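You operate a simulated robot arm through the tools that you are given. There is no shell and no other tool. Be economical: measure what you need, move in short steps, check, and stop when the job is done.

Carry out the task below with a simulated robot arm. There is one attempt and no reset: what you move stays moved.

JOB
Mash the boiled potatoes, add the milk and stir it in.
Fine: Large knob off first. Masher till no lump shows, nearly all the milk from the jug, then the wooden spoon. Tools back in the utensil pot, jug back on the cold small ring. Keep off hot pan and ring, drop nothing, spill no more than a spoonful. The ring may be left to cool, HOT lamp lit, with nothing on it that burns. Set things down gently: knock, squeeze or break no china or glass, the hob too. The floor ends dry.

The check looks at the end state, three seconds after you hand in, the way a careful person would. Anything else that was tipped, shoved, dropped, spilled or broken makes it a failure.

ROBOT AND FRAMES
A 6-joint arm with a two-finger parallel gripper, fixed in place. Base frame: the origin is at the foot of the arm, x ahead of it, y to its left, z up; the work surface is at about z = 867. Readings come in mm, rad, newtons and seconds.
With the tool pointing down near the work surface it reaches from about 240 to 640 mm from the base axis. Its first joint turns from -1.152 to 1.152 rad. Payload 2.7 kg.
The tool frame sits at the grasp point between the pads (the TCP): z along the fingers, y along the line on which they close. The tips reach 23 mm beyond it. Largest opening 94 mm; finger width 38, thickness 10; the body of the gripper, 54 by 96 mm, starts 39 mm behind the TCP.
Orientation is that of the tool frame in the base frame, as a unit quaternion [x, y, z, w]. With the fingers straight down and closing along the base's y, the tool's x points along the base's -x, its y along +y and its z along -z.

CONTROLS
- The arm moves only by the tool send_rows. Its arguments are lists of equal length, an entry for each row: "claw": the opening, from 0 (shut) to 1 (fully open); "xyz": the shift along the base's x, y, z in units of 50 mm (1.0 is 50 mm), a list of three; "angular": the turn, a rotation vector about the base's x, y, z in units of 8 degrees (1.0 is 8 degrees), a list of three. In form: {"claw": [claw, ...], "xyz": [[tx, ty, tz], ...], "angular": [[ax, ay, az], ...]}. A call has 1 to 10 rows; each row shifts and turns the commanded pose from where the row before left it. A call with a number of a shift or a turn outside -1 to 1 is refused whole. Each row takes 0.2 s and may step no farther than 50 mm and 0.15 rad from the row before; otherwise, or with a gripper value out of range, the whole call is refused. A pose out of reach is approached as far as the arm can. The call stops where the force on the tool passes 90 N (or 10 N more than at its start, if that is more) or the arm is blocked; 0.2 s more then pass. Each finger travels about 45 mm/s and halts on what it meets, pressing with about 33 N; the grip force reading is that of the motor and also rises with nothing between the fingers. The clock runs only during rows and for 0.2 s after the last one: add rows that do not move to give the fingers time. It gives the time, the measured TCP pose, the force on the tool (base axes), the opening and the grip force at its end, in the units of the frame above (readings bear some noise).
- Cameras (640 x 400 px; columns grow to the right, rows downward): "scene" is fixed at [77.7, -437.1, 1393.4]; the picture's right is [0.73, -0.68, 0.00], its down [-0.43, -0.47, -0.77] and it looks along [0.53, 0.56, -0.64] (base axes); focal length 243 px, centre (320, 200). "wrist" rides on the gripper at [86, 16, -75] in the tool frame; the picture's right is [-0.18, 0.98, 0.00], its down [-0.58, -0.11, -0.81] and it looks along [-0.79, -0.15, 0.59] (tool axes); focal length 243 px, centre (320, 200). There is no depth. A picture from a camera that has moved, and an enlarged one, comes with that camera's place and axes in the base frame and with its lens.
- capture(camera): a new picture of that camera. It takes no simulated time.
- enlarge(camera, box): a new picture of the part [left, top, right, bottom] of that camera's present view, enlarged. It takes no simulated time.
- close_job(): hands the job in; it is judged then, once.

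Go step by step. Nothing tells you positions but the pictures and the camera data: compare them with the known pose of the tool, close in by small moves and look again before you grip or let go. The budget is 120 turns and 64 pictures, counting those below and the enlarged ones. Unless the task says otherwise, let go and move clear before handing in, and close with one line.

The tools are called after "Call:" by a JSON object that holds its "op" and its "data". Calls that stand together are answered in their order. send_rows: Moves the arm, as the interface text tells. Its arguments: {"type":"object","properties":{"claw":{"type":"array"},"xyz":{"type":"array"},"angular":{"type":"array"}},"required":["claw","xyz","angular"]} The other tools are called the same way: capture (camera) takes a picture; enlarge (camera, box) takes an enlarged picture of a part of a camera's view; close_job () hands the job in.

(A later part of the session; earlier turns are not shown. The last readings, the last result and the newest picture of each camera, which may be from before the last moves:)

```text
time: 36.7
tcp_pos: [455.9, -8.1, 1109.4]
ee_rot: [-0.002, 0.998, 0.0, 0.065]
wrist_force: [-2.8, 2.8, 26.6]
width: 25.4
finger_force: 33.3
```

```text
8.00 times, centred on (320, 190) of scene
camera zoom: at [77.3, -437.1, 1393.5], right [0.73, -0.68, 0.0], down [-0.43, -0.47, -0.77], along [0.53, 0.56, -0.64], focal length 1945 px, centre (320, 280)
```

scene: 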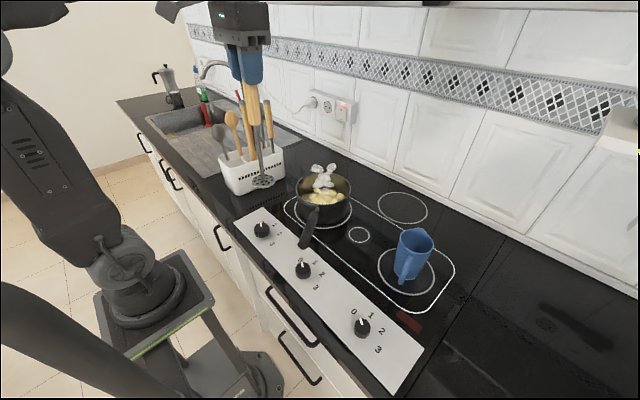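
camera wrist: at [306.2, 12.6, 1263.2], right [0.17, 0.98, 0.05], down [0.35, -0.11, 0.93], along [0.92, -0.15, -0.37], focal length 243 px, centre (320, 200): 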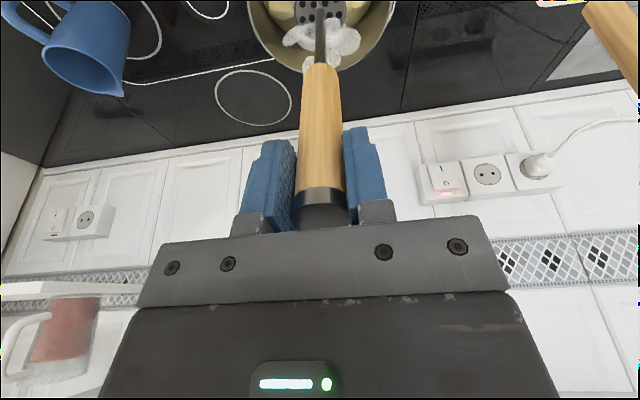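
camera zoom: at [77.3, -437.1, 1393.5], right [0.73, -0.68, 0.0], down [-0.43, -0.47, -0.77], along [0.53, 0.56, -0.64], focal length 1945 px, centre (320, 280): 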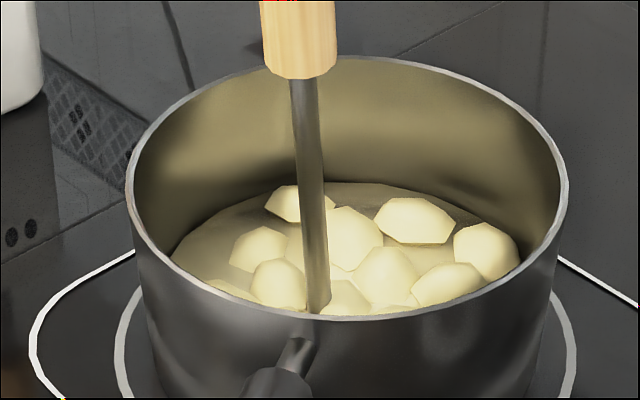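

No lump has changed yet, so I'll test a firmer press directly over one lump (about (512, -20)), staying below the force limit.

Call:
{"op": "send_rows", "data": {"claw": [0, 0, 0, 0, 0, 0, 0, 0], "xyz": [[0, 0, 0.8], [0.5, -0.24, 0], [0, 0, -0.4], [0, 0, -0.4], [0, 0, -0.08], [0, 0, -0.08], [0, 0, 0], [0, 0, 0]], "angular": [[0, 0, 0], [0, 0, 0], [0, 0, 0], [0, 0, 0], [0, 0, 0], [0, 0, 0], [0, 0, 0], [0, 0, 0]]}}

Call:
{"op": "enlarge", "data": {"camera": "scene", "box": [290, 165, 350, 215]}}

```text
time: 38.5
tcp_pos: [482.4, -20.4, 1108.0]
ee_rot: [-0.002, 0.997, 0.001, 0.075]
wrist_force: [3.2, -0.6, 51.9]
width: 25.4
finger_force: 33.3
```

```text
8.00 times, centred on (320, 190) of scene
camera zoom: at [77.0, -437.1, 1393.5], right [0.73, -0.68, 0.0], down [-0.43, -0.47, -0.77], along [0.53, 0.56, -0.64], focal length 1945 px, centre (320, 280)
```

zoom: 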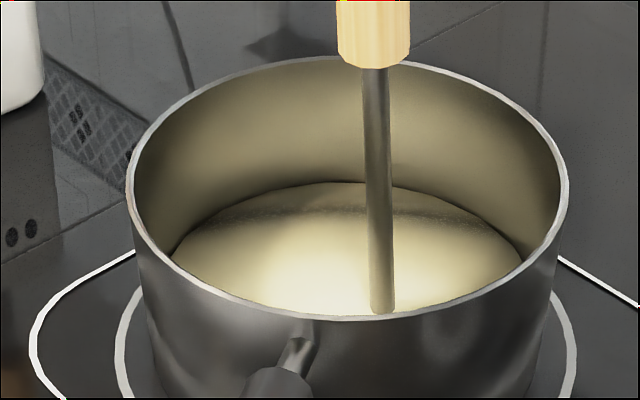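

The mash is smooth with no lump showing. I tilt the tool back low in the pan, lift the masher out and withdraw toward the arm.

Call:
{"op": "send_rows", "data": {"claw": [0, 0, 0, 0, 0, 0, 0, 0, 0, 0], "xyz": [[0, 0, 0.5], [-0.66, 0.1, -0.1], [-0.62, 0.1, -0.2], [-0.5, 0, 0.3], [0, 0, 0.8], [0, 0, 0.8], [0, 0, 0.7], [-0.9, 0, 0.2], [-0.9, 0, 0.2], [0, 0, 0]], "angular": [[0, 0, 0], [0, -1, 0], [0, -1, 0], [0, 0, 0], [0, 0, 0], [0, 0, 0], [0, 0, 0], [0, 0, 0], [0, 0, 0], [0, 0, 0]]}}

Call:
{"op": "enlarge", "data": {"camera": "scene", "box": [200, 80, 400, 240]}}

```text
time: 40.7
tcp_pos: [299.9, -11.8, 1258.3]
ee_rot: [-0.002, 0.98, 0.0, 0.2]
wrist_force: [0.1, -0.3, -1.4]
width: 25.7
finger_force: 32.9
```

```text
2.50 times, centred on (300, 160) of scene
camera zoom: at [77.7, -437.1, 1393.4], right [0.73, -0.68, 0.0], down [-0.43, -0.47, -0.77], along [0.53, 0.56, -0.64], focal length 608 px, centre (370, 300)
```

zoom: 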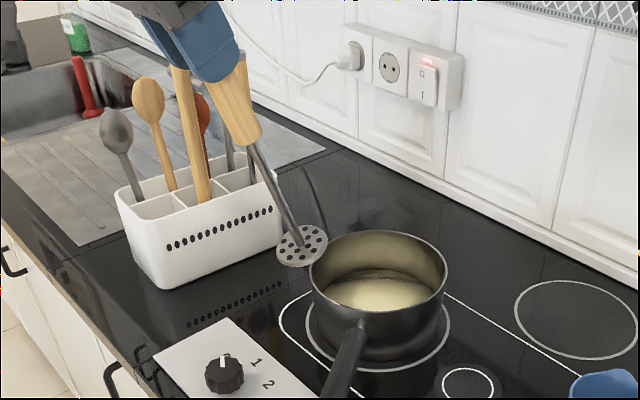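

Masher is out cleanly, no drips seen. I make the tool vertical and swing back toward the utensil pot along the same path.

Call:
{"op": "send_rows", "data": {"claw": [0, 0, 0, 0, 0, 0, 0, 0, 0, 0], "xyz": [[-0.05, 0, 0.3], [-0.05, 0, 0.3], [-0.05, 0, 0.3], [0, 0.84, 0], [0, 0.84, 0], [0, 0.84, 0], [0, 0.84, 0], [0, 0.84, 0], [0, 0.84, 0], [0, 0.84, 0]], "angular": [[0, 0.96, 0], [0, 0.96, 0], [0, 0.96, 0], [0, 0, 0], [0, 0, 0], [0, 0, 0], [0, 0, 0], [0, 0, 0], [0, 0, 0], [0, 0, 0]]}}

Call:
{"op": "send_rows", "data": {"claw": [0, 0, 0, 0], "xyz": [[0.6, 0, 0], [0.6, 0, 0], [0, 0, -0.3], [0, 0, 0]], "angular": [[0, 0, 0], [0, 0, 0], [0, 0, 0], [0, 0, 0]]}}

Call:
{"op": "capture", "data": {"camera": "wrist"}}

Call:
{"op": "enlarge", "data": {"camera": "scene", "box": [180, 60, 300, 200]}}

```text
time: 42.9
tcp_pos: [293.6, 284.0, 1305.0]
ee_rot: [-0.002, 1.0, 0.001, 0.0]
wrist_force: [-0.2, -0.3, -0.6]
width: 25.2
finger_force: 33.0
```

```text
time: 43.9
tcp_pos: [354.4, 281.7, 1288.3]
ee_rot: [-0.002, 1.0, 0.001, 0.0]
wrist_force: [1.3, 0.6, -1.5]
width: 25.0
finger_force: 33.0
```

```text
19 pictures are left
camera wrist: at [267.6, 297.6, 1362.3], right [0.18, 0.98, 0.0], down [0.58, -0.11, 0.81], along [0.79, -0.14, -0.59], focal length 243 px, centre (320, 200)
```

wrist: 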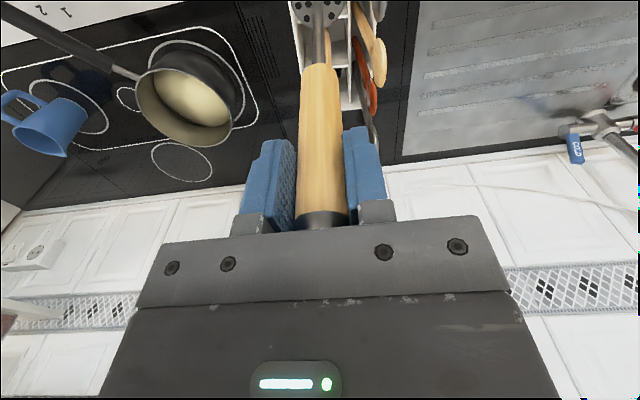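

```text
2.86 times, centred on (240, 130) of scene
camera zoom: at [77.7, -437.1, 1393.4], right [0.73, -0.68, 0.0], down [-0.43, -0.47, -0.77], along [0.53, 0.56, -0.64], focal length 695 px, centre (549, 400)
```

zoom: 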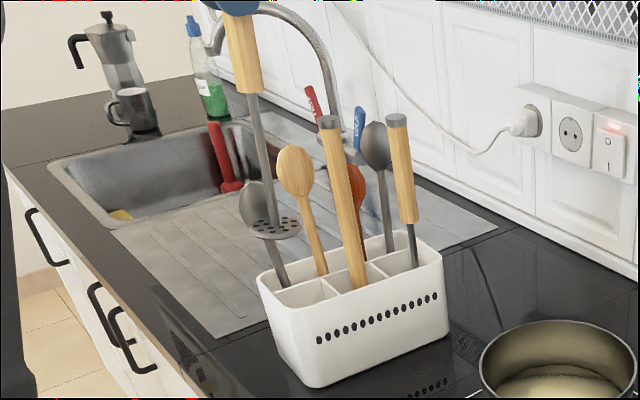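

Compared with the lift picture, the masher has swivelled about 4° in the grip (disc ~15 mm toward the arm). I correct with a small tilt, lower to the same height as before and compare.

Call:
{"op": "send_rows", "data": {"claw": [0, 0, 0], "xyz": [[0, 0, 0], [0, 0, -0.62], [0, 0, 0]], "angular": [[0, -0.46, 0], [0, 0, 0], [0, 0, 0]]}}

Call:
{"op": "enlarge", "data": {"camera": "scene", "box": [180, 60, 300, 200]}}

```text
time: 44.7
tcp_pos: [353.2, 281.7, 1257.7]
ee_rot: [-0.001, 0.999, 0.001, 0.032]
wrist_force: [0.1, 0.8, -1.3]
width: 25.5
finger_force: 33.3
```

```text
2.86 times, centred on (240, 130) of scene
camera zoom: at [77.7, -437.1, 1393.4], right [0.73, -0.68, 0.0], down [-0.43, -0.47, -0.77], along [0.53, 0.56, -0.64], focal length 695 px, centre (549, 400)
```

zoom: 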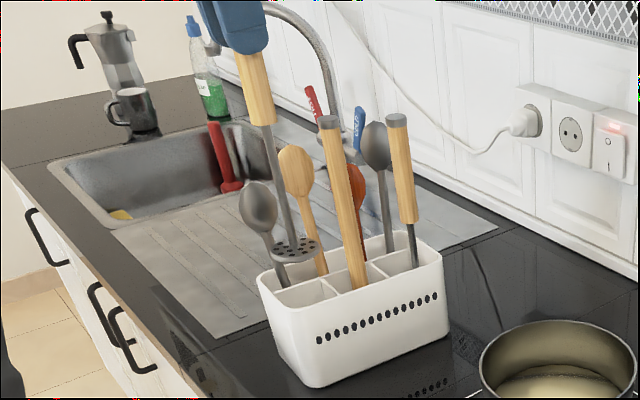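

Now the disc matches the earlier position (masher just slid ~9 mm up in the grip). I lower it into its cell, slow at the end.

Call:
{"op": "send_rows", "data": {"claw": [0, 0, 0, 0, 0, 0, 0, 0], "xyz": [[0, 0, -0.6], [0, 0, -0.6], [0, 0, -0.6], [0, 0, -0.6], [0, 0, -0.4], [0, 0, -0.1], [0, 0, -0.08], [0, 0, 0]], "angular": [[0, 0, 0], [0, 0, 0], [0, 0, 0], [0, 0, 0], [0, 0, 0], [0, 0, 0], [0, 0, 0], [0, 0, 0]]}}

```text
time: 46.5
tcp_pos: [353.2, 282.2, 1107.7]
ee_rot: [-0.002, 0.999, 0.002, 0.032]
wrist_force: [0.1, -0.6, -0.4]
width: 25.2
finger_force: 33.0
```

Call:
{"op": "send_rows", "data": {"claw": [0, 0, 0, 0], "xyz": [[0, 0, -0.06], [0, 0, -0.04], [0, 0, -0.04], [0, 0, 0]], "angular": [[0, 0, 0], [0, 0, 0], [0, 0, 0], [0, 0, 0]]}}

```text
time: 47.5
tcp_pos: [353.2, 282.6, 1102.9]
ee_rot: [-0.003, 0.999, 0.002, 0.034]
wrist_force: [-5.9, -1.6, 21.5]
width: 25.3
finger_force: 32.8
```

The masher has touched the floor of its cell. I ease up 1 mm, open to the same half width and rise.

Call:
{"op": "send_rows", "data": {"claw": [0, 0.35, 0.5, 0.54, 0.54, 0.54, 0.54, 0.54, 0.54, 0.54], "xyz": [[0, 0, 0.03], [0, 0, 0], [0, 0, 0], [0, 0, 0], [0, 0, 0.3], [0, 0, 0.6], [0, 0, 0.9], [0, 0, 0.9], [-0.5, 0, 0.5], [-0.5, 0, 0]], "angular": [[0, 0, 0], [0, 0, 0], [0, 0, 0], [0, 0, 0], [0, 0, 0], [0, 0, 0], [0, 0, 0], [0, 0.48, 0], [0, 0, 0], [0, 0, 0]]}}

Call:
{"op": "capture", "data": {"camera": "scene"}}

```text
time: 49.7
tcp_pos: [304.4, 283.1, 1262.0]
ee_rot: [-0.001, 1.0, 0.0, -0.002]
wrist_force: [-0.4, -0.4, -0.2]
width: 50.7
finger_force: 0.0
```

```text
16 pictures are left
```

scene: 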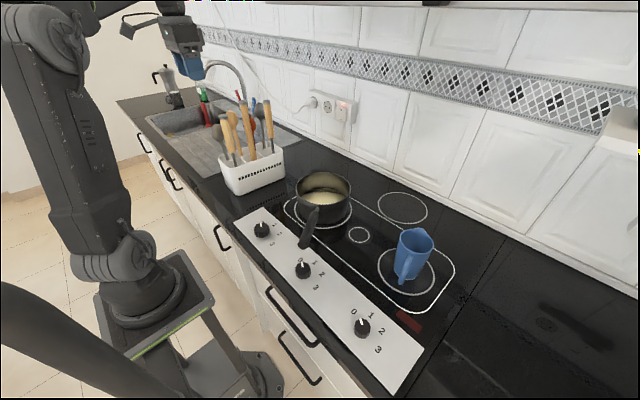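

Masher is back in its cell and everything else stands as before. Now I study the jug.

Call:
{"op": "enlarge", "data": {"camera": "scene", "box": [370, 215, 460, 300]}}

Call:
{"op": "send_rows", "data": {"claw": [0.5, 0.5, 0.5, 0.5, 0.5, 0.5, 0.5, 0.5, 0.5, 0.5], "xyz": [[0, -0.95, 0], [0, -0.95, 0], [0, -0.95, 0], [0, -0.95, 0], [0, -0.95, 0], [0, -0.95, 0], [0, -0.95, 0], [0, -0.95, -0.2], [0, -0.9, -0.2], [0, -0.9, -0.2]], "angular": [[0, 0, 0], [0, 0, 0], [0, 0, 0], [0, 0, 0], [0, 0, 0], [0, 0, 0], [0, 0, 0], [0, 0, 0], [0, 0, 0], [0, 0, 0]]}}

```text
4.71 times, centred on (415, 258) of scene
camera zoom: at [77.7, -437.1, 1393.4], right [0.73, -0.68, 0.0], down [-0.43, -0.47, -0.77], along [0.53, 0.56, -0.64], focal length 1144 px, centre (-127, -71)
```

zoom: 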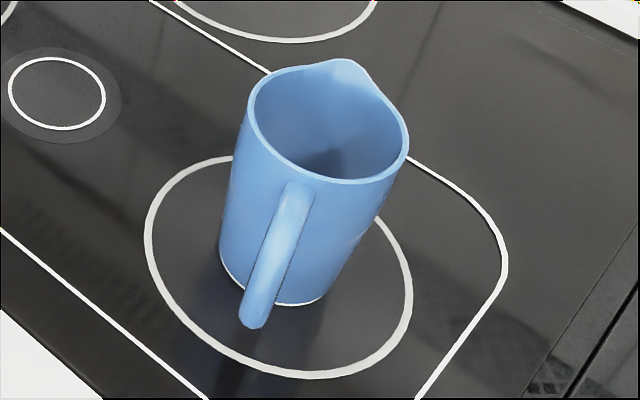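

```text
time: 51.9
tcp_pos: [303.2, -188.1, 1233.0]
ee_rot: [-0.002, 1.0, 0.001, -0.001]
wrist_force: [0.4, -0.6, -0.1]
width: 47.1
finger_force: 0.1
```

The jug stands at about (475, -325), 74 mm across the rim, rim z 985; its handle points toward the camera (azimuth ~196°), bar about 50 mm from the axis, z 889-975. I'll grip the handle bar from behind, tool pitched 25° below horizontal, and reorient now in free space.

Call:
{"op": "send_rows", "data": {"claw": [0.5, 0.5, 0.5, 0.5, 0.5, 0.5, 0.5, 0.5, 0.5, 0.5], "xyz": [[-0.1, -0.25, 0], [-0.1, -0.25, 0], [0, -0.25, -0.2], [0, -0.25, -0.2], [0, -0.25, -0.2], [0, -0.25, -0.2], [0, -0.25, -0.2], [0, -0.25, -0.2], [0, -0.25, -0.2], [0, -0.25, -0.2]], "angular": [[0, -0.9, 0], [0, -0.9, 0], [0, -0.9, 0], [0, -0.9, 0], [0, -0.9, 0], [0, -0.9, 0], [0, -0.9, 0], [0, -0.9, 0], [0, -0.9, 0], [0, 0, 1]]}}

```text
time: 54.1
tcp_pos: [299.5, -309.5, 1153.1]
ee_rot: [-0.06, 0.842, 0.036, 0.534]
wrist_force: [0.0, 0.0, 0.2]
width: 47.0
finger_force: 0.1
out of reach, approached as far as the arm can: row 10
```

The last yaw step was out of reach this close in; farther out it should work. I move ahead first and yaw there, then descend behind the handle.

Call:
{"op": "send_rows", "data": {"claw": [0.5, 0.5, 0.5, 0.5, 0.5, 0.5, 0.5], "xyz": [[0.5, -0.2, 0], [0.4, -0.2, -0.2], [0, 0, -0.6], [0, -0.2, -0.6], [0, 0, -0.6], [0, 0, -0.6], [0, 0, 0]], "angular": [[0, 0, 0], [0, 0, 0], [0, 0, 0.5], [0, 0, 0.5], [0, 0, 0], [0, 0, 0], [0, 0, 0]]}}

Call:
{"op": "capture", "data": {"camera": "wrist"}}

```text
time: 55.7
tcp_pos: [345.3, -338.5, 1023.5]
ee_rot: [-0.119, 0.836, 0.073, 0.53]
wrist_force: [0.1, 0.4, -1.1]
width: 47.2
finger_force: 0.1
```

```text
14 pictures are left
camera wrist: at [241.0, -352.5, 976.9], right [-0.2, 0.97, 0.16], down [-0.43, -0.24, 0.87], along [0.88, 0.1, 0.46], focal length 243 px, centre (320, 200)
```

wrist: 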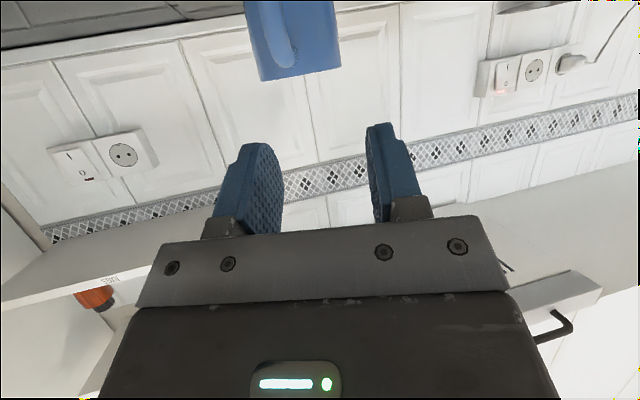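

The handle bar is confirmed at about (427, -337). I line up 70 mm behind it and lower to z 950.

Call:
{"op": "send_rows", "data": {"claw": [0.5, 0.5, 0.5, 0.5], "xyz": [[0.15, -0.2, -0.5], [0.15, -0.17, -0.5], [0, 0, -0.45], [0, 0, 0]], "angular": [[0, 0, 0], [0, 0, 0], [0, 0, 0], [0, 0, 0]]}}

Call:
{"op": "capture", "data": {"camera": "wrist"}}

```text
time: 56.7
tcp_pos: [361.3, -357.4, 949.9]
ee_rot: [-0.119, 0.836, 0.074, 0.53]
wrist_force: [0.3, 0.3, 0.5]
width: 47.2
finger_force: 0.2
```

```text
13 pictures are left
camera wrist: at [256.6, -371.3, 903.9], right [-0.2, 0.97, 0.16], down [-0.43, -0.24, 0.87], along [0.88, 0.1, 0.46], focal length 243 px, centre (320, 200)
```

wrist: 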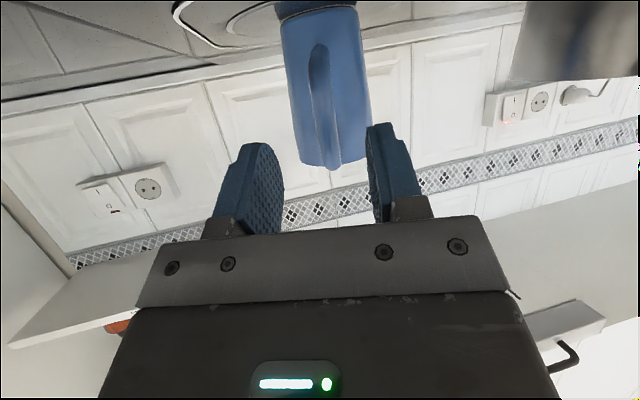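

Aligned: the bar is centred between the pads. I advance 52 mm along the handle direction and look at contact forces.

Call:
{"op": "send_rows", "data": {"claw": [0.5, 0.5, 0.5, 0.5], "xyz": [[0.4, 0.11, 0], [0.4, 0.11, 0], [0.18, 0.05, 0], [0, 0, 0]], "angular": [[0, 0, 0], [0, 0, 0], [0, 0, 0], [0, 0, 0]]}}

Call:
{"op": "enlarge", "data": {"camera": "scene", "box": [350, 205, 460, 305]}}

```text
time: 57.4
tcp_pos: [394.7, -353.9, 954.3]
ee_rot: [-0.122, 0.84, 0.064, 0.525]
wrist_force: [-1.2, -3.6, 4.4]
width: 47.0
finger_force: 0.0
stopped in row 3: the force on the tool passed its limit (the readings are from after the stop); the commanded pose is now the measured one
```

```text
4.00 times, centred on (405, 255) of scene
camera zoom: at [77.7, -437.1, 1393.4], right [0.73, -0.68, 0.0], down [-0.43, -0.47, -0.77], along [0.53, 0.56, -0.64], focal length 972 px, centre (-20, -20)
```

zoom: 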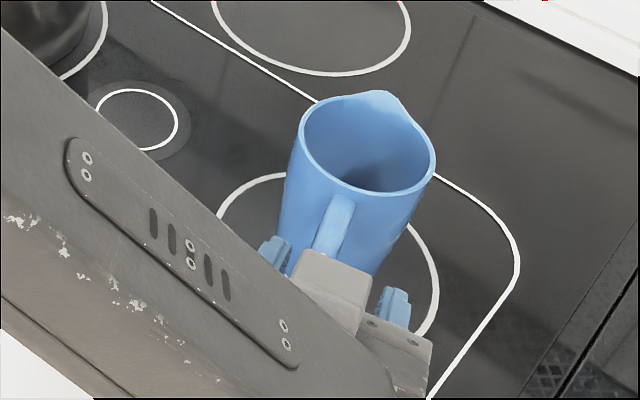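

Something resisted — likely the wrist camera brushing the right-hand knob. I rise 20 mm straight up and check that knob.

Call:
{"op": "send_rows", "data": {"claw": [0.5, 0.5, 0.5], "xyz": [[0, 0, 0.2], [0, 0, 0.2], [0, 0, 0]], "angular": [[0, 0, 0], [0, 0, 0], [0, 0, 0]]}}

Call:
{"op": "capture", "data": {"camera": "scene"}}

```text
time: 58.2
tcp_pos: [394.8, -352.8, 974.1]
ee_rot: [-0.122, 0.84, 0.066, 0.525]
wrist_force: [-0.1, -0.3, 0.0]
width: 47.1
finger_force: 0.0
```

```text
11 pictures are left
```

scene: 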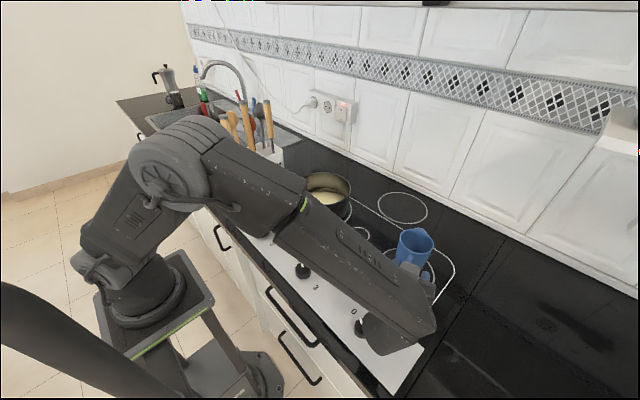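

The wrist joint sits right beside the right knob, so that is what touched. I pitch the tool another 12° to lift the wrist and camera, then finish the approach from above.

Call:
{"op": "send_rows", "data": {"claw": [0.5, 0.5, 0.5, 0.5, 0.5, 0.5], "xyz": [[0, 0.06, 0], [0, 0.06, 0], [0.12, 0.04, 0], [0.12, 0.04, 0], [0, 0, -0.25], [0, 0, 0]], "angular": [[-0.2, 0.72, 0], [-0.2, 0.72, 0], [0, 0, 0], [0, 0, 0], [0, 0, 0], [0, 0, 0]]}}

Call:
{"op": "capture", "data": {"camera": "wrist"}}

```text
time: 59.6
tcp_pos: [405.4, -344.4, 959.8]
ee_rot: [-0.128, 0.89, 0.053, 0.435]
wrist_force: [-0.4, 0.9, -0.4]
width: 47.2
finger_force: 0.0
```

```text
10 pictures are left
camera wrist: at [294.1, -360.0, 937.8], right [-0.16, 0.98, 0.13], down [-0.24, -0.17, 0.96], along [0.96, 0.12, 0.26], focal length 243 px, centre (320, 200)
```

wrist: 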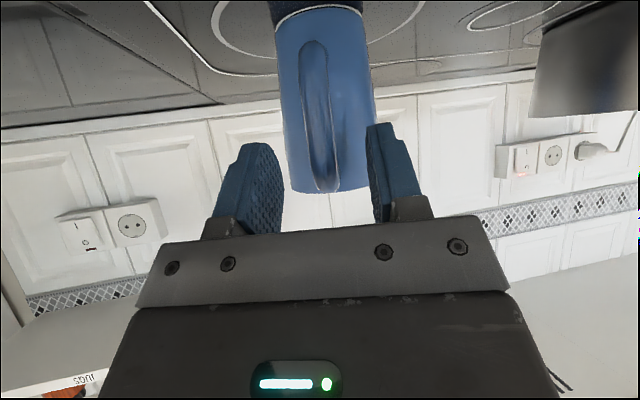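

The bar is centred between the pads. I advance 4 mm and close gently on it.

Call:
{"op": "send_rows", "data": {"claw": [0.5, 0.35, 0.25, 0.18, 0.14, 0.1, 0.1], "xyz": [[0.08, 0.02, 0], [0, 0, 0], [0, 0, 0], [0, 0, 0], [0, 0, 0], [0, 0, 0], [0, 0, 0]], "angular": [[0, 0, 0], [0, 0, 0], [0, 0, 0], [0, 0, 0], [0, 0, 0], [0, 0, 0], [0, 0, 0]]}}

```text
time: 61.2
tcp_pos: [411.4, -342.1, 960.5]
ee_rot: [-0.129, 0.889, 0.054, 0.435]
wrist_force: [-0.9, 1.3, 1.0]
width: 14.0
finger_force: 33.1
```

Gripped at 14 mm width. I lift it straight up gently and read the load.

Call:
{"op": "send_rows", "data": {"claw": [0.08, 0.08, 0.08, 0.08, 0.08, 0.08, 0.08, 0.08], "xyz": [[0, 0, 0.15], [0, 0, 0.3], [0, 0, 0.4], [0, 0, 0.5], [0, 0, 0.5], [0, 0, 0.5], [0, 0, 0.4], [0, 0, 0]], "angular": [[0, 0, 0], [0, 0, 0], [0, 0, 0], [0, 0, 0], [0, 0, 0], [0, 0, 0], [0, 0, 0], [0, 0, 0]]}}

Call:
{"op": "capture", "data": {"camera": "scene"}}

```text
time: 63.0
tcp_pos: [411.0, -344.7, 1099.8]
ee_rot: [-0.129, 0.889, 0.054, 0.435]
wrist_force: [0.5, -0.3, 0.3]
width: 7.6
finger_force: 0.0
```

```text
9 pictures are left
```

scene: 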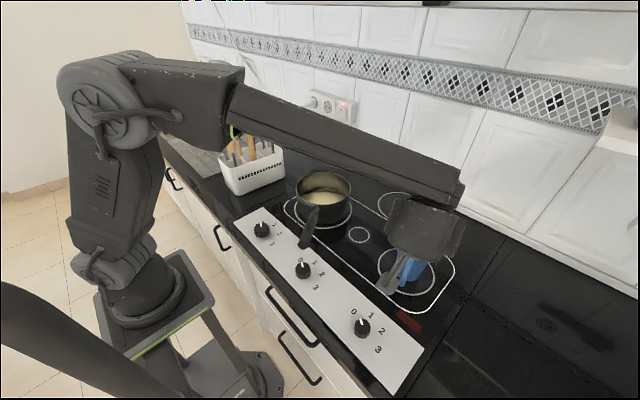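

The fingers slid up off the tapering handle; the jug still appears upright on its ring. I open, back off, come down again and look before taking a deeper hold.

Call:
{"op": "send_rows", "data": {"claw": [0.5, 0.5, 0.5, 0.5, 0.5, 0.5, 0.5, 0.5], "xyz": [[0, 0, 0.1], [0, 0, 0], [-0.6, -0.17, 0], [-0.4, -0.06, 0], [0, 0, -0.95], [0, 0, -0.95], [0, 0, -0.95], [0, 0, 0]], "angular": [[0, 0, 0], [0, 0, 0], [0, 0, 0], [0, 0, 0], [0, 0, 0], [0, 0, 0], [0, 0, 0], [0, 0, 0]]}}

Call:
{"op": "capture", "data": {"camera": "wrist"}}

```text
time: 64.8
tcp_pos: [359.7, -354.7, 960.5]
ee_rot: [-0.13, 0.889, 0.054, 0.435]
wrist_force: [-0.2, 0.4, 0.7]
width: 47.2
finger_force: 0.0
```

```text
8 pictures are left
camera wrist: at [248.5, -371.0, 937.7], right [-0.16, 0.98, 0.13], down [-0.24, -0.17, 0.96], along [0.96, 0.12, 0.26], focal length 243 px, centre (320, 200)
```

wrist: 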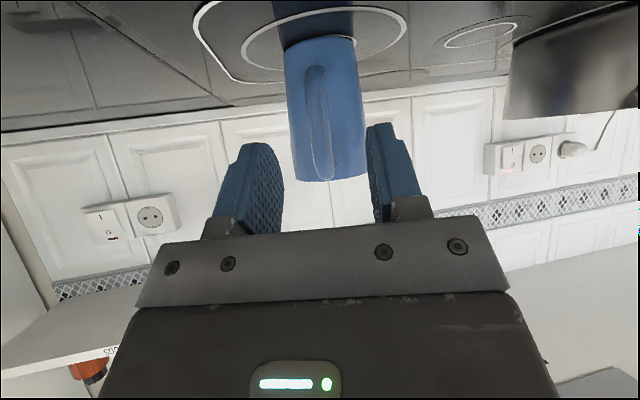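

The jug is still upright and in place. Last time the pads only caught the tapering top of the handle, so I go 17 mm lower and close fully, then lift in small steps watching the width.

Call:
{"op": "send_rows", "data": {"claw": [0.5, 0.5, 0.5, 0.5, 0.5, 0.3, 0.15, 0, 0, 0], "xyz": [[0, 0, -0.34], [0.4, 0.1, 0], [0.4, 0.1, 0], [0.26, 0.07, 0], [0, 0, 0], [0, 0, 0], [0, 0, 0], [0, 0, 0], [0, 0, 0], [0, 0, 0]], "angular": [[0, 0, 0], [0, 0, 0], [0, 0, 0], [0, 0, 0], [0, 0, 0], [0, 0, 0], [0, 0, 0], [0, 0, 0], [0, 0, 0], [0, 0, 0]]}}

Call:
{"op": "send_rows", "data": {"claw": [0, 0, 0, 0], "xyz": [[0, 0, 0.06], [0, 0, 0.1], [0, 0, 0.1], [0, 0, 0]], "angular": [[0, 0, 0], [0, 0, 0], [0, 0, 0], [0, 0, 0]]}}

```text
time: 67.0
tcp_pos: [413.4, -342.0, 943.8]
ee_rot: [-0.128, 0.89, 0.054, 0.435]
wrist_force: [0.8, -1.1, -0.6]
width: 14.0
finger_force: 32.7
```

```text
time: 68.0
tcp_pos: [414.4, -340.9, 956.5]
ee_rot: [-0.129, 0.89, 0.054, 0.434]
wrist_force: [0.6, 0.0, -2.2]
width: 14.0
finger_force: 32.9
```

Width stays at 14 mm and a load now shows on the wrist. I continue the lift.

Call:
{"op": "send_rows", "data": {"claw": [0, 0, 0, 0, 0], "xyz": [[0, 0, 0.3], [0, 0, 0.4], [0, 0, 0.4], [0, 0, 0.4], [0, 0, 0]], "angular": [[0, 0, 0], [0, 0, 0], [0, 0, 0], [0, 0, 0], [0, 0, 0]]}}

Call:
{"op": "capture", "data": {"camera": "wrist"}}

```text
time: 69.2
tcp_pos: [413.9, -341.9, 1032.0]
ee_rot: [-0.128, 0.89, 0.053, 0.433]
wrist_force: [-0.4, 0.6, -3.2]
width: 13.8
finger_force: 33.4
```

```text
7 pictures are left
camera wrist: at [301.9, -357.0, 1010.2], right [-0.16, 0.98, 0.13], down [-0.24, -0.17, 0.96], along [0.96, 0.12, 0.26], focal length 243 px, centre (320, 200)
```

wrist: 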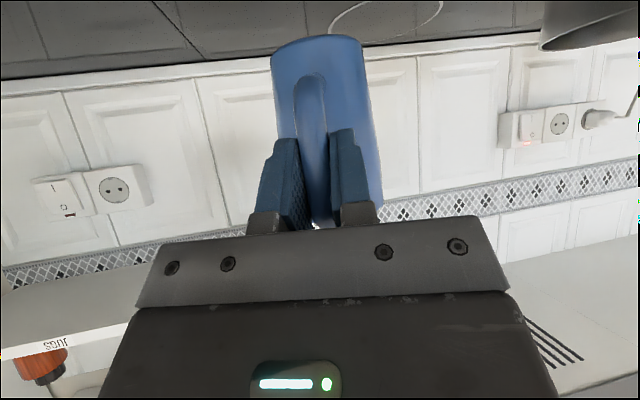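

The jug is held upright. I carry it toward the pan while yawing so the spout will point at azimuth 60°.

Call:
{"op": "send_rows", "data": {"claw": [0, 0, 0, 0, 0, 0, 0, 0, 0, 0], "xyz": [[0, 0.2, 0.3], [0, 0.4, 0.3], [0.01, 0.45, 0.3], [0.01, 0.48, 0.3], [0.01, 0.48, 0], [0.01, 0.48, 0], [0.01, 0.48, 0], [0.01, 0.45, 0], [0.01, 0.45, 0], [0, 0.3, 0]], "angular": [[0, 0, 0.4], [0, 0, 0.6], [0, 0, 0.6], [0, 0, 0.6], [0, 0, 0.6], [0, 0, 0.6], [0, 0, 0.6], [0, 0, 0.6], [0, 0, 0.5], [0, 0, 0.4]]}}

```text
time: 71.4
tcp_pos: [416.6, -132.5, 1092.8]
ee_rot: [-0.453, 0.777, 0.213, 0.382]
wrist_force: [0.2, -0.1, -1.7]
width: 13.8
finger_force: 33.5
```

In position. I start tilting about the horizontal axis, spout over the pan, to 45°.

Call:
{"op": "send_rows", "data": {"claw": [0, 0, 0, 0, 0, 0, 0, 0, 0, 0], "xyz": [[0, 0, 0], [0, 0, 0], [0, 0, 0], [0, 0, 0], [0, 0, 0], [0, 0, 0], [0, 0, 0], [0, 0, 0], [0, 0, 0], [0, 0, 0]], "angular": [[-0.49, 0.28, 0], [-0.49, 0.28, 0], [-0.49, 0.28, 0], [-0.49, 0.28, 0], [-0.49, 0.28, 0], [-0.49, 0.28, 0], [-0.49, 0.28, 0], [-0.49, 0.28, 0], [-0.49, 0.28, 0], [-0.49, 0.28, 0]]}}

Call:
{"op": "capture", "data": {"camera": "scene"}}

```text
time: 73.6
tcp_pos: [416.9, -131.7, 1091.5]
ee_rot: [-0.505, 0.861, 0.023, 0.054]
wrist_force: [-1.1, 0.2, -2.5]
width: 13.6
finger_force: 33.1
```

```text
6 pictures are left
```

scene: 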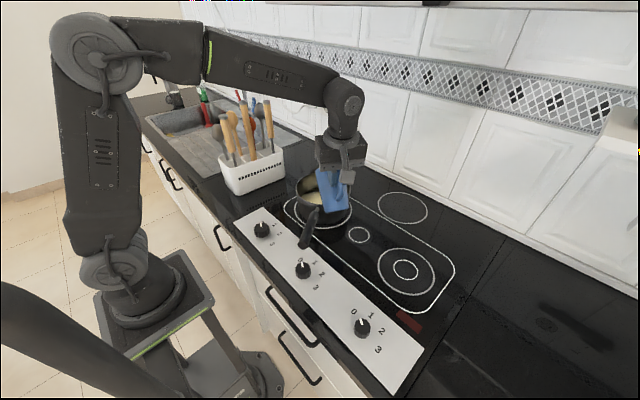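

The spout is over the pan, clear of the rim. I continue the tilt slowly to about 77°, shifting so the spout stays put.

Call:
{"op": "send_rows", "data": {"claw": [0, 0, 0, 0, 0, 0, 0, 0, 0, 0], "xyz": [[0.027, 0.048, 0], [0.028, 0.048, 0], [0.035, 0.061, 0], [0.036, 0.062, 0], [0.042, 0.073, 0], [0.042, 0.073, 0], [0.045, 0.078, 0], [0.045, 0.078, 0], [0.051, 0.088, 0], [0.051, 0.088, 0]], "angular": [[-0.352, 0.203, 0], [-0.352, 0.203, 0], [-0.352, 0.203, 0], [-0.352, 0.203, 0], [-0.352, 0.203, 0], [-0.352, 0.203, 0], [-0.352, 0.203, 0], [-0.352, 0.203, 0], [-0.352, 0.203, 0], [-0.352, 0.203, 0]]}}

Call:
{"op": "send_rows", "data": {"claw": [0, 0, 0, 0, 0, 0, 0, 0, 0, 0], "xyz": [[0.055, 0.096, 0], [0.056, 0.096, 0], [0.058, 0.101, 0], [0.059, 0.102, 0], [0.06, 0.104, 0], [0.06, 0.104, 0], [0.063, 0.109, 0], [0.063, 0.109, 0], [0.064, 0.111, 0], [0.064, 0.111, 0]], "angular": [[-0.352, 0.203, 0], [-0.352, 0.203, 0], [-0.352, 0.203, 0], [-0.352, 0.203, 0], [-0.352, 0.203, 0], [-0.352, 0.203, 0], [-0.352, 0.203, 0], [-0.352, 0.203, 0], [-0.352, 0.203, 0], [-0.352, 0.203, 0]]}}

```text
time: 75.8
tcp_pos: [437.0, -98.6, 1091.7]
ee_rot: [-0.496, 0.839, -0.117, -0.19]
wrist_force: [-0.6, -0.4, -1.6]
width: 13.8
finger_force: 33.1
```

```text
time: 78.0
tcp_pos: [466.6, -46.4, 1092.6]
ee_rot: [-0.444, 0.752, -0.246, -0.421]
wrist_force: [-0.1, -0.1, -1.4]
width: 13.7
finger_force: 32.8
```

Tilt reached about 110°. I hold for two seconds to drain and take a look.

Call:
{"op": "send_rows", "data": {"claw": [0, 0, 0, 0, 0, 0, 0, 0, 0, 0], "xyz": [[0, 0, 0], [0, 0, 0], [0, 0, 0], [0, 0, 0], [0, 0, 0], [0, 0, 0], [0, 0, 0], [0, 0, 0], [0, 0, 0], [0, 0, 0]], "angular": [[0, 0, 0], [0, 0, 0], [0, 0, 0], [0, 0, 0], [0, 0, 0], [0, 0, 0], [0, 0, 0], [0, 0, 0], [0, 0, 0], [0, 0, 0]]}}

Call:
{"op": "enlarge", "data": {"camera": "scene", "box": [250, 110, 400, 240]}}

```text
time: 80.2
tcp_pos: [466.6, -45.2, 1092.4]
ee_rot: [-0.445, 0.752, -0.246, -0.42]
wrist_force: [-0.1, -0.8, -1.9]
width: 13.9
finger_force: 33.8
```

```text
3.08 times, centred on (325, 175) of scene
camera zoom: at [77.8, -437.1, 1393.4], right [0.73, -0.68, 0.0], down [-0.43, -0.47, -0.77], along [0.53, 0.56, -0.64], focal length 748 px, centre (305, 277)
```

zoom: 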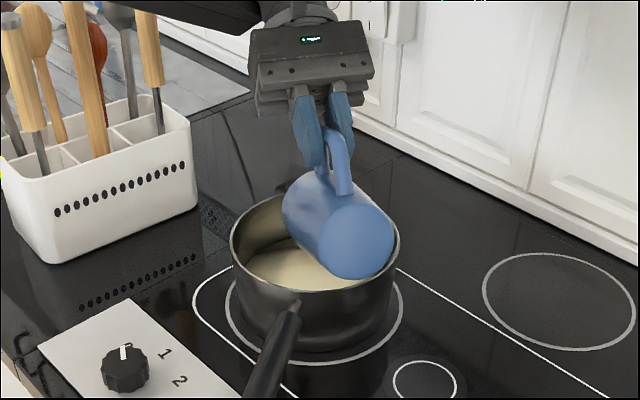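

No spill visible, the jug pours into the pan. I tip 8° further for the last drops, hold, then reverse the tilt back step by step.

Call:
{"op": "send_rows", "data": {"claw": [0, 0, 0, 0, 0, 0, 0, 0], "xyz": [[0.05, 0.09, 0.05], [0.05, 0.09, 0.05], [0, 0, 0], [0, 0, 0], [0, 0, 0], [0, 0, 0], [0, 0, 0], [0, 0, 0]], "angular": [[-0.433, 0.25, 0], [-0.433, 0.25, 0], [0, 0, 0], [0, 0, 0], [0, 0, 0], [0, 0, 0], [0, 0, 0], [0, 0, 0]]}}

Call:
{"op": "send_rows", "data": {"claw": [0, 0, 0, 0, 0, 0, 0, 0, 0, 0], "xyz": [[-0.05, -0.09, 0], [-0.05, -0.09, 0], [-0.128, -0.222, 0], [-0.126, -0.218, 0], [-0.12, -0.208, 0], [-0.117, -0.203, 0], [-0.111, -0.192, 0], [-0.102, -0.176, 0], [-0.09, -0.156, 0], [-0.084, -0.146, 0]], "angular": [[0.433, -0.25, 0], [0.433, -0.25, 0], [0.704, -0.406, 0], [0.704, -0.406, 0], [0.704, -0.406, 0], [0.704, -0.406, 0], [0.704, -0.406, 0], [0.704, -0.406, 0], [0.704, -0.406, 0], [0.704, -0.406, 0]]}}

Call:
{"op": "send_rows", "data": {"claw": [0, 0, 0, 0, 0, 0, 0, 0, 0, 0], "xyz": [[-0.071, -0.123, 0], [-0.055, -0.096, 0], [0, 0, 0], [0, 0, 0], [0, 0, 0], [0, 0, 0], [0, 0, 0], [0, 0, 0], [0, 0, 0], [0, 0, 0]], "angular": [[0.704, -0.406, 0], [0.704, -0.406, 0], [0.7, -0.4, 0], [0.7, -0.4, 0], [0.7, -0.4, 0], [0.7, -0.4, 0], [0.7, -0.4, 0], [0.7, -0.4, 0], [0.7, -0.4, 0], [0, 0, 0]]}}

```text
time: 82.0
tcp_pos: [472.4, -36.3, 1095.9]
ee_rot: [-0.428, 0.72, -0.275, -0.471]
wrist_force: [0.2, 0.1, -1.9]
width: 13.8
finger_force: 33.1
```

```text
time: 84.2
tcp_pos: [423.3, -121.7, 1096.8]
ee_rot: [-0.505, 0.861, -0.032, -0.042]
wrist_force: [0.3, -1.3, -1.9]
width: 13.7
finger_force: 33.3
```

```text
time: 86.4
tcp_pos: [416.6, -133.3, 1096.2]
ee_rot: [-0.451, 0.777, 0.212, 0.384]
wrist_force: [0.1, 0.4, -3.0]
width: 13.8
finger_force: 33.2
```

Upright again. I carry the jug back along the same path to above its ring.

Call:
{"op": "send_rows", "data": {"claw": [0, 0, 0, 0, 0, 0, 0, 0, 0, 0], "xyz": [[0, -0.3, 0], [0, -0.45, 0], [-0.01, -0.45, 0], [-0.01, -0.48, 0], [-0.01, -0.48, 0], [-0.01, -0.48, 0], [-0.01, -0.48, -0.3], [0, -0.45, -0.3], [0, -0.4, -0.3], [0, -0.2, -0.3]], "angular": [[0, 0, -0.4], [0, 0, -0.5], [0, 0, -0.6], [0, 0, -0.6], [0, 0, -0.6], [0, 0, -0.6], [0, 0, -0.6], [0, 0, -0.6], [0, 0, -0.6], [0, 0, -0.4]]}}

Call:
{"op": "send_rows", "data": {"claw": [0, 0, 0, 0, 0, 0], "xyz": [[0, 0, -0.5], [0, 0, -0.5], [0, 0, -0.4], [0, 0, -0.2], [0, 0, -0.06], [0, 0, 0]], "angular": [[0, 0, 0], [0, 0, 0], [0, 0, 0], [0, 0, 0], [0, 0, 0], [0, 0, 0]]}}

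```text
time: 88.6
tcp_pos: [414.3, -341.5, 1036.3]
ee_rot: [-0.127, 0.89, 0.053, 0.435]
wrist_force: [1.2, -0.2, -1.8]
width: 13.9
finger_force: 33.4
```

```text
time: 90.0
tcp_pos: [413.3, -341.1, 952.8]
ee_rot: [-0.127, 0.89, 0.052, 0.435]
wrist_force: [0.1, -0.3, -2.9]
width: 13.8
finger_force: 33.1
```

The jug is about 9 mm above the hob at its original spot. I lower it in very small steps to a soft touch.

Call:
{"op": "send_rows", "data": {"claw": [0, 0, 0, 0, 0], "xyz": [[0, 0, -0.05], [0, 0, -0.05], [0, 0, -0.04], [0, 0, -0.03], [0, 0, 0]], "angular": [[0, 0, 0], [0, 0, 0], [0, 0, 0], [0, 0, 0], [0, 0, 0]]}}

```text
time: 91.2
tcp_pos: [414.7, -341.4, 945.5]
ee_rot: [-0.127, 0.89, 0.053, 0.435]
wrist_force: [-0.3, 0.2, -1.9]
width: 13.9
finger_force: 32.7
```

Call:
{"op": "send_rows", "data": {"claw": [0, 0, 0, 0], "xyz": [[0, 0, -0.025], [0, 0, -0.02], [0, 0, -0.02], [0, 0, 0]], "angular": [[0, 0, 0], [0, 0, 0], [0, 0, 0], [0, 0, 0]]}}

```text
time: 92.2
tcp_pos: [415.1, -342.1, 943.8]
ee_rot: [-0.128, 0.889, 0.052, 0.436]
wrist_force: [-2.7, -0.5, 16.3]
width: 13.9
finger_force: 32.9
```

It stands on the ring. I open, back straight out along the handle direction, then rise.

Call:
{"op": "send_rows", "data": {"claw": [0.05, 0.25, 0.4, 0.5, 0.5, 0.5, 0.5, 0.5, 0.5, 0.5], "xyz": [[0, 0, 0.02], [0, 0, 0], [0, 0, 0], [0, 0, 0], [-0.4, -0.11, 0], [-0.5, -0.13, 0.1], [-0.3, -0.08, 0.4], [0, 0, 0.8], [0, 0, 0.9], [0, 0, 0.9]], "angular": [[0, 0, 0], [0, 0, 0], [0, 0, 0], [0, 0, 0], [0, 0, 0], [0, 0, 0], [0, 0, 0], [0, 0, 0], [0, 0, 0], [0, 0, 0]]}}

```text
time: 94.4
tcp_pos: [354.3, -356.5, 1099.5]
ee_rot: [-0.128, 0.89, 0.053, 0.434]
wrist_force: [0.8, 0.4, -0.1]
width: 47.1
finger_force: 0.1
```

The jug is back on its ring and free. Now the wooden spoon: I triangulated its bowl at about (400, 339, 1087), shaft vertical; I return the tool to vertical and swing over toward it.

Call:
{"op": "send_rows", "data": {"claw": [0.5, 0.5, 0.5, 0.5, 0.5, 0.5, 0.5, 0.5, 0.5, 0.5], "xyz": [[0, 0, 0.9], [0, 0, 0.9], [-0.1, 0.2, 0.9], [0, 0.6, 0.4], [0, 0.8, 0], [-0.1, 0.8, 0], [-0.1, 0.9, 0], [-0.1, 0.9, 0], [-0.1, 0.9, 0], [-0.1, 0.9, 0]], "angular": [[0, 0, -0.7], [0, 0, -0.7], [0, 0, -0.67], [0, 0.93, 0], [0, 0.93, 0], [0, 0.93, 0], [0, 0.93, 0], [0, 0.92, 0], [0, 0.92, 0], [0, 0.92, 0]]}}

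Call:
{"op": "send_rows", "data": {"claw": [0.5, 0.5, 0.5, 0.5, 0.5, 0.5, 0.5, 0.5, 0.5, 0.5], "xyz": [[0, 0.9, 0], [0, 0.9, 0], [0, 0.9, 0], [0, 0.9, 0], [0, 0.9, 0], [0, 0.9, 0], [0, 0.9, 0], [0.3, 0.8, 0], [0.8, 0.5, 0], [0, 0, 0]], "angular": [[0, 0, -0.5], [0, 0, -0.5], [0, 0, -0.5], [0, 0, -0.5], [0, 0, -0.5], [0, 0, 0], [0, 0, 0], [0, 0, 0], [0, 0, 0], [0, 0, 0]]}}

```text
time: 96.6
tcp_pos: [323.4, -56.2, 1253.5]
ee_rot: [-0.003, 1.0, -0.011, -0.001]
wrist_force: [0.6, 0.4, 0.1]
width: 47.1
finger_force: 0.0
```

```text
time: 98.8
tcp_pos: [378.3, 322.5, 1254.1]
ee_rot: [0.172, 0.985, -0.01, -0.001]
wrist_force: [0.0, 1.0, -0.1]
width: 46.8
finger_force: 0.1
```

Vertical and yawed -20°. I move above the wooden spoon's bowl and check with the wrist camera.

Call:
{"op": "send_rows", "data": {"claw": [0.5, 0.5, 0.5, 0.5], "xyz": [[0.43, 0.33, 0], [0, 0, -0.8], [0, 0, -0.8], [0, 0, 0]], "angular": [[0, 0, 0], [0, 0, 0], [0, 0, 0], [0, 0, 0]]}}

Call:
{"op": "capture", "data": {"camera": "wrist"}}

```text
time: 99.8
tcp_pos: [395.8, 335.5, 1167.8]
ee_rot: [0.171, 0.985, -0.009, 0.0]
wrist_force: [0.6, -0.3, 1.3]
width: 47.2
finger_force: 0.2
out of reach, approached as far as the arm can: row 1
```

```text
4 pictures are left
camera wrist: at [320.7, 381.2, 1241.8], right [0.5, 0.86, -0.02], down [0.51, -0.28, 0.81], along [0.69, -0.42, -0.59], focal length 243 px, centre (320, 200)
```

wrist: 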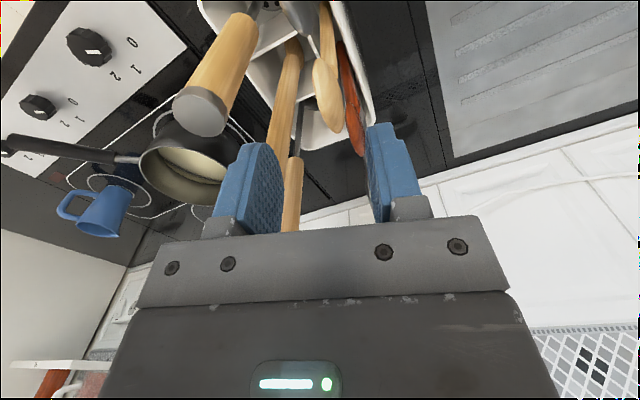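

The spoon's bowl is nearly centred, edge-on between the fingers; the red one is far behind. I descend around it, close, and lift a little.

Call:
{"op": "send_rows", "data": {"claw": [0.5, 0.5, 0.5, 0.5, 0.5, 0.3, 0.1, 0, 0, 0], "xyz": [[0.06, 0.07, 0], [0, 0, -0.5], [0, 0, -0.5], [0, 0, -0.56], [0, 0, 0], [0, 0, 0], [0, 0, 0], [0, 0, 0], [0, 0, 0], [0, 0, 0]], "angular": [[0, 0, 0], [0, 0, 0], [0, 0, 0], [0, 0, 0], [0, 0, 0], [0, 0, 0], [0, 0, 0], [0, 0, 0], [0, 0, 0], [0, 0, 0]]}}

```text
time: 102.0
tcp_pos: [398.5, 337.9, 1091.3]
ee_rot: [0.171, 0.985, -0.009, -0.001]
wrist_force: [0.5, -0.3, 0.5]
width: 0.0
finger_force: 33.1
```

The fingers closed on nothing. I look at what happened before anything else.

Call:
{"op": "enlarge", "data": {"camera": "scene", "box": [190, 75, 300, 200]}}

```text
3.20 times, centred on (245, 138) of scene
camera zoom: at [77.7, -437.1, 1393.4], right [0.73, -0.68, 0.0], down [-0.43, -0.47, -0.77], along [0.53, 0.56, -0.64], focal length 778 px, centre (560, 400)
```

zoom: 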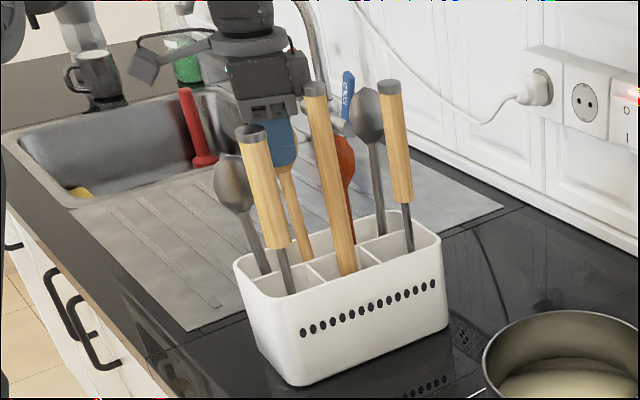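

The bowl was squeezed out to the side (it now shows just right of the finger). I rise with the fingers shut, open and look from above again.

Call:
{"op": "send_rows", "data": {"claw": [0, 0, 0, 0.5, 0.5], "xyz": [[0, 0, 0.5], [0, 0, 0.5], [0, 0, 0.5], [0, 0, 0], [0, 0, 0]], "angular": [[0, 0, 0], [0, 0, 0], [0, 0, 0], [0, 0, 0], [0, 0, 0]]}}

Call:
{"op": "enlarge", "data": {"camera": "wrist", "box": [230, 0, 430, 200]}}

```text
time: 103.2
tcp_pos: [399.0, 339.8, 1166.3]
ee_rot: [0.172, 0.985, -0.009, -0.001]
wrist_force: [0.3, -0.1, 0.5]
width: 47.0
finger_force: 0.1
```

```text
2.00 times, centred on (330, 100) of wrist
camera zoom: at [323.3, 384.7, 1239.6], right [0.5, 0.86, -0.02], down [0.52, -0.28, 0.81], along [0.69, -0.42, -0.59], focal length 485 px, centre (300, 400)
```

zoom: 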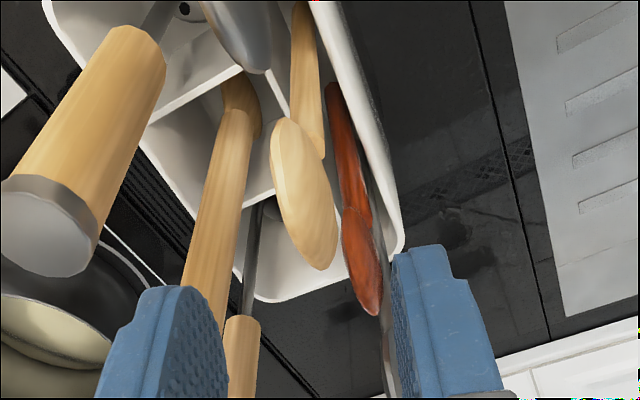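

The spoon has not moved at all – the fingers must have closed past the bowl, so I should hold the shaft below it. I descend further around the shaft in small steps, watching the force.

Call:
{"op": "send_rows", "data": {"claw": [0.5, 0.5, 0.5, 0.5, 0.5], "xyz": [[0.08, -0.04, 0], [0, 0, -0.7], [0, 0, -0.7], [0, 0, -0.4], [0, 0, 0]], "angular": [[0, 0, 0], [0, 0, 0], [0, 0, 0], [0, 0, 0], [0, 0, 0]]}}

Call:
{"op": "send_rows", "data": {"claw": [0.5, 0.5, 0.5, 0.5, 0.5], "xyz": [[0, 0, -0.1], [0, 0, -0.15], [0, 0, -0.15], [0, 0, -0.15], [0, 0, 0]], "angular": [[0, 0, 0], [0, 0, 0], [0, 0, 0], [0, 0, 0], [0, 0, 0]]}}

```text
time: 104.4
tcp_pos: [403.6, 337.4, 1073.4]
ee_rot: [0.171, 0.985, -0.009, 0.0]
wrist_force: [-0.7, -0.2, -0.3]
width: 46.9
finger_force: 0.0
```

```text
time: 105.6
tcp_pos: [402.9, 336.5, 1047.0]
ee_rot: [0.171, 0.985, -0.01, -0.001]
wrist_force: [-1.1, 0.2, 0.3]
width: 47.1
finger_force: 0.1
```

No contact on the way. I close on the shaft.

Call:
{"op": "send_rows", "data": {"claw": [0.3, 0.1, 0, 0, 0, 0], "xyz": [[0, 0, 0], [0, 0, 0], [0, 0, 0], [0, 0, 0], [0, 0, 0], [0, 0, 0]], "angular": [[0, 0, 0], [0, 0, 0], [0, 0, 0], [0, 0, 0], [0, 0, 0], [0, 0, 0]]}}

```text
time: 107.0
tcp_pos: [402.1, 336.0, 1047.7]
ee_rot: [0.171, 0.985, -0.01, -0.001]
wrist_force: [-0.1, 0.2, 0.2]
width: 0.0
finger_force: 33.2
```

Now I understand: the pale spoon is not what the fingers can hold, and in the last picture the tall capped wooden tool in the middle cell ends in a wooden bowl at the bottom – that is the stirring spoon, cap at about (422, 275, 1152). I rise clear and move above it.

Call:
{"op": "send_rows", "data": {"claw": [0, 0, 0, 0.3, 0.5, 0.5, 0.5, 0.5], "xyz": [[0, 0, 0.7], [0, 0, 0.8], [0, 0, 0.8], [0, 0, 0.8], [0.2, -0.6, 0], [0.2, -0.62, 0], [0, 0, 0], [0, 0, 0]], "angular": [[0, 0, 0], [0, 0, 0], [0, 0, 0], [0, 0, 0], [0, 0, 0.5], [0, 0, 0.5], [0, 0, 0.5], [0, 0, 0.5]]}}

```text
time: 108.8
tcp_pos: [423.1, 276.3, 1203.3]
ee_rot: [0.031, 0.999, -0.009, 0.001]
wrist_force: [0.2, -0.2, -0.2]
width: 46.9
finger_force: 0.1
```

Aligned above the cap by triangulation from three views. I descend around the handle and close, checking force and width.

Call:
{"op": "send_rows", "data": {"claw": [0.5, 0.5, 0.5, 0.5, 0.5], "xyz": [[-0.02, -0.02, -0.4], [0, 0, -0.4], [0, 0, -0.3], [0, 0, -0.3], [0, 0, 0]], "angular": [[0, 0, 0], [0, 0, 0], [0, 0, 0], [0, 0, 0], [0, 0, 0]]}}

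Call:
{"op": "send_rows", "data": {"claw": [0.35, 0.2, 0, 0, 0], "xyz": [[0, 0, 0], [0, 0, 0], [0, 0, 0], [0, 0, 0], [0, 0, 0]], "angular": [[0, 0, 0], [0, 0, 0], [0, 0, 0], [0, 0, 0], [0, 0, 0]]}}

```text
time: 110.0
tcp_pos: [422.8, 274.7, 1132.8]
ee_rot: [0.032, 0.999, -0.01, 0.001]
wrist_force: [0.3, 0.2, -1.0]
width: 46.9
finger_force: 0.1
```

```text
time: 111.2
tcp_pos: [421.6, 274.5, 1132.7]
ee_rot: [0.032, 0.999, -0.009, 0.001]
wrist_force: [-0.4, 0.8, 0.0]
width: 19.8
finger_force: 32.5
```

Held, 19.8 mm width. I lift it straight up out of its cell.

Call:
{"op": "send_rows", "data": {"claw": [0, 0, 0, 0, 0, 0], "xyz": [[0, 0, 0.3], [0, 0, 0.5], [0, 0, 0.6], [0, 0, 0.6], [0, 0, 0.65], [0, 0, 0]], "angular": [[0, 0, 0], [0, 0, 0], [0, 0, 0], [0, 0, 0], [0, 0, 0], [0, 0, 0]]}}

```text
time: 112.6
tcp_pos: [420.9, 277.1, 1220.5]
ee_rot: [0.03, 0.997, -0.05, -0.056]
wrist_force: [3.0, 0.5, -0.9]
width: 19.8
finger_force: 32.9
```

The arm lags behind the command (z 1220 instead of 1265, slightly tilted). I send a still row to see whether it catches up.

Call:
{"op": "send_rows", "data": {"claw": [0, 0], "xyz": [[0, 0, 0], [0, 0, 0]], "angular": [[0, 0, 0], [0, 0, 0]]}}

```text
time: 113.2
tcp_pos: [421.1, 276.1, 1219.8]
ee_rot: [0.03, 0.997, -0.05, -0.056]
wrist_force: [2.1, 0.9, -0.2]
width: 19.9
finger_force: 32.7
```

The wrist is meeting something overhead at this x. I lower to unload, then lean the tool 16° toward the arm and -y about the spoon's bowl, which keeps the shaft clear of the masher, and lift on from there.

Call:
{"op": "send_rows", "data": {"claw": [0, 0, 0, 0, 0, 0, 0, 0], "xyz": [[0, 0, -0.6], [0, 0, -0.5], [0, 0, 0], [-0.25, -0.25, -0.05], [-0.25, -0.25, -0.05], [-0.25, -0.25, -0.05], [-0.25, -0.25, -0.05], [0, 0, 0]], "angular": [[0, 0, 0], [0, 0, 0], [0, 0, 0], [0.354, -0.354, 0], [0.354, -0.354, 0], [0.354, -0.354, 0], [0.354, -0.354, 0], [0, 0, 0]]}}

```text
time: 115.0
tcp_pos: [372.3, 225.1, 1199.6]
ee_rot: [0.033, 0.991, 0.092, 0.095]
wrist_force: [-1.4, 0.1, -0.3]
width: 20.1
finger_force: 32.6
```

Moved freely. I lift 60 mm more and take one look.

Call:
{"op": "send_rows", "data": {"claw": [0, 0, 0, 0], "xyz": [[0, 0, 0.4], [0, 0, 0.4], [0, 0, 0.5], [0, 0, 0]], "angular": [[0, 0, 0], [0, 0, 0], [0, 0, 0], [0, 0, 0]]}}

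Call:
{"op": "enlarge", "data": {"camera": "scene", "box": [190, 60, 350, 220]}}

```text
time: 116.0
tcp_pos: [371.6, 225.1, 1266.4]
ee_rot: [0.032, 0.991, 0.091, 0.095]
wrist_force: [0.5, 0.6, -0.1]
width: 20.0
finger_force: 32.9
```

```text
2.50 times, centred on (270, 140) of scene
camera zoom: at [77.7, -437.1, 1393.4], right [0.73, -0.68, 0.0], down [-0.43, -0.47, -0.77], along [0.53, 0.56, -0.64], focal length 608 px, centre (445, 350)
```

zoom: 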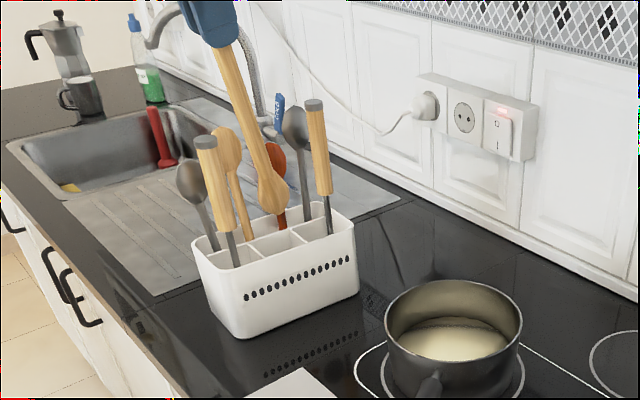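

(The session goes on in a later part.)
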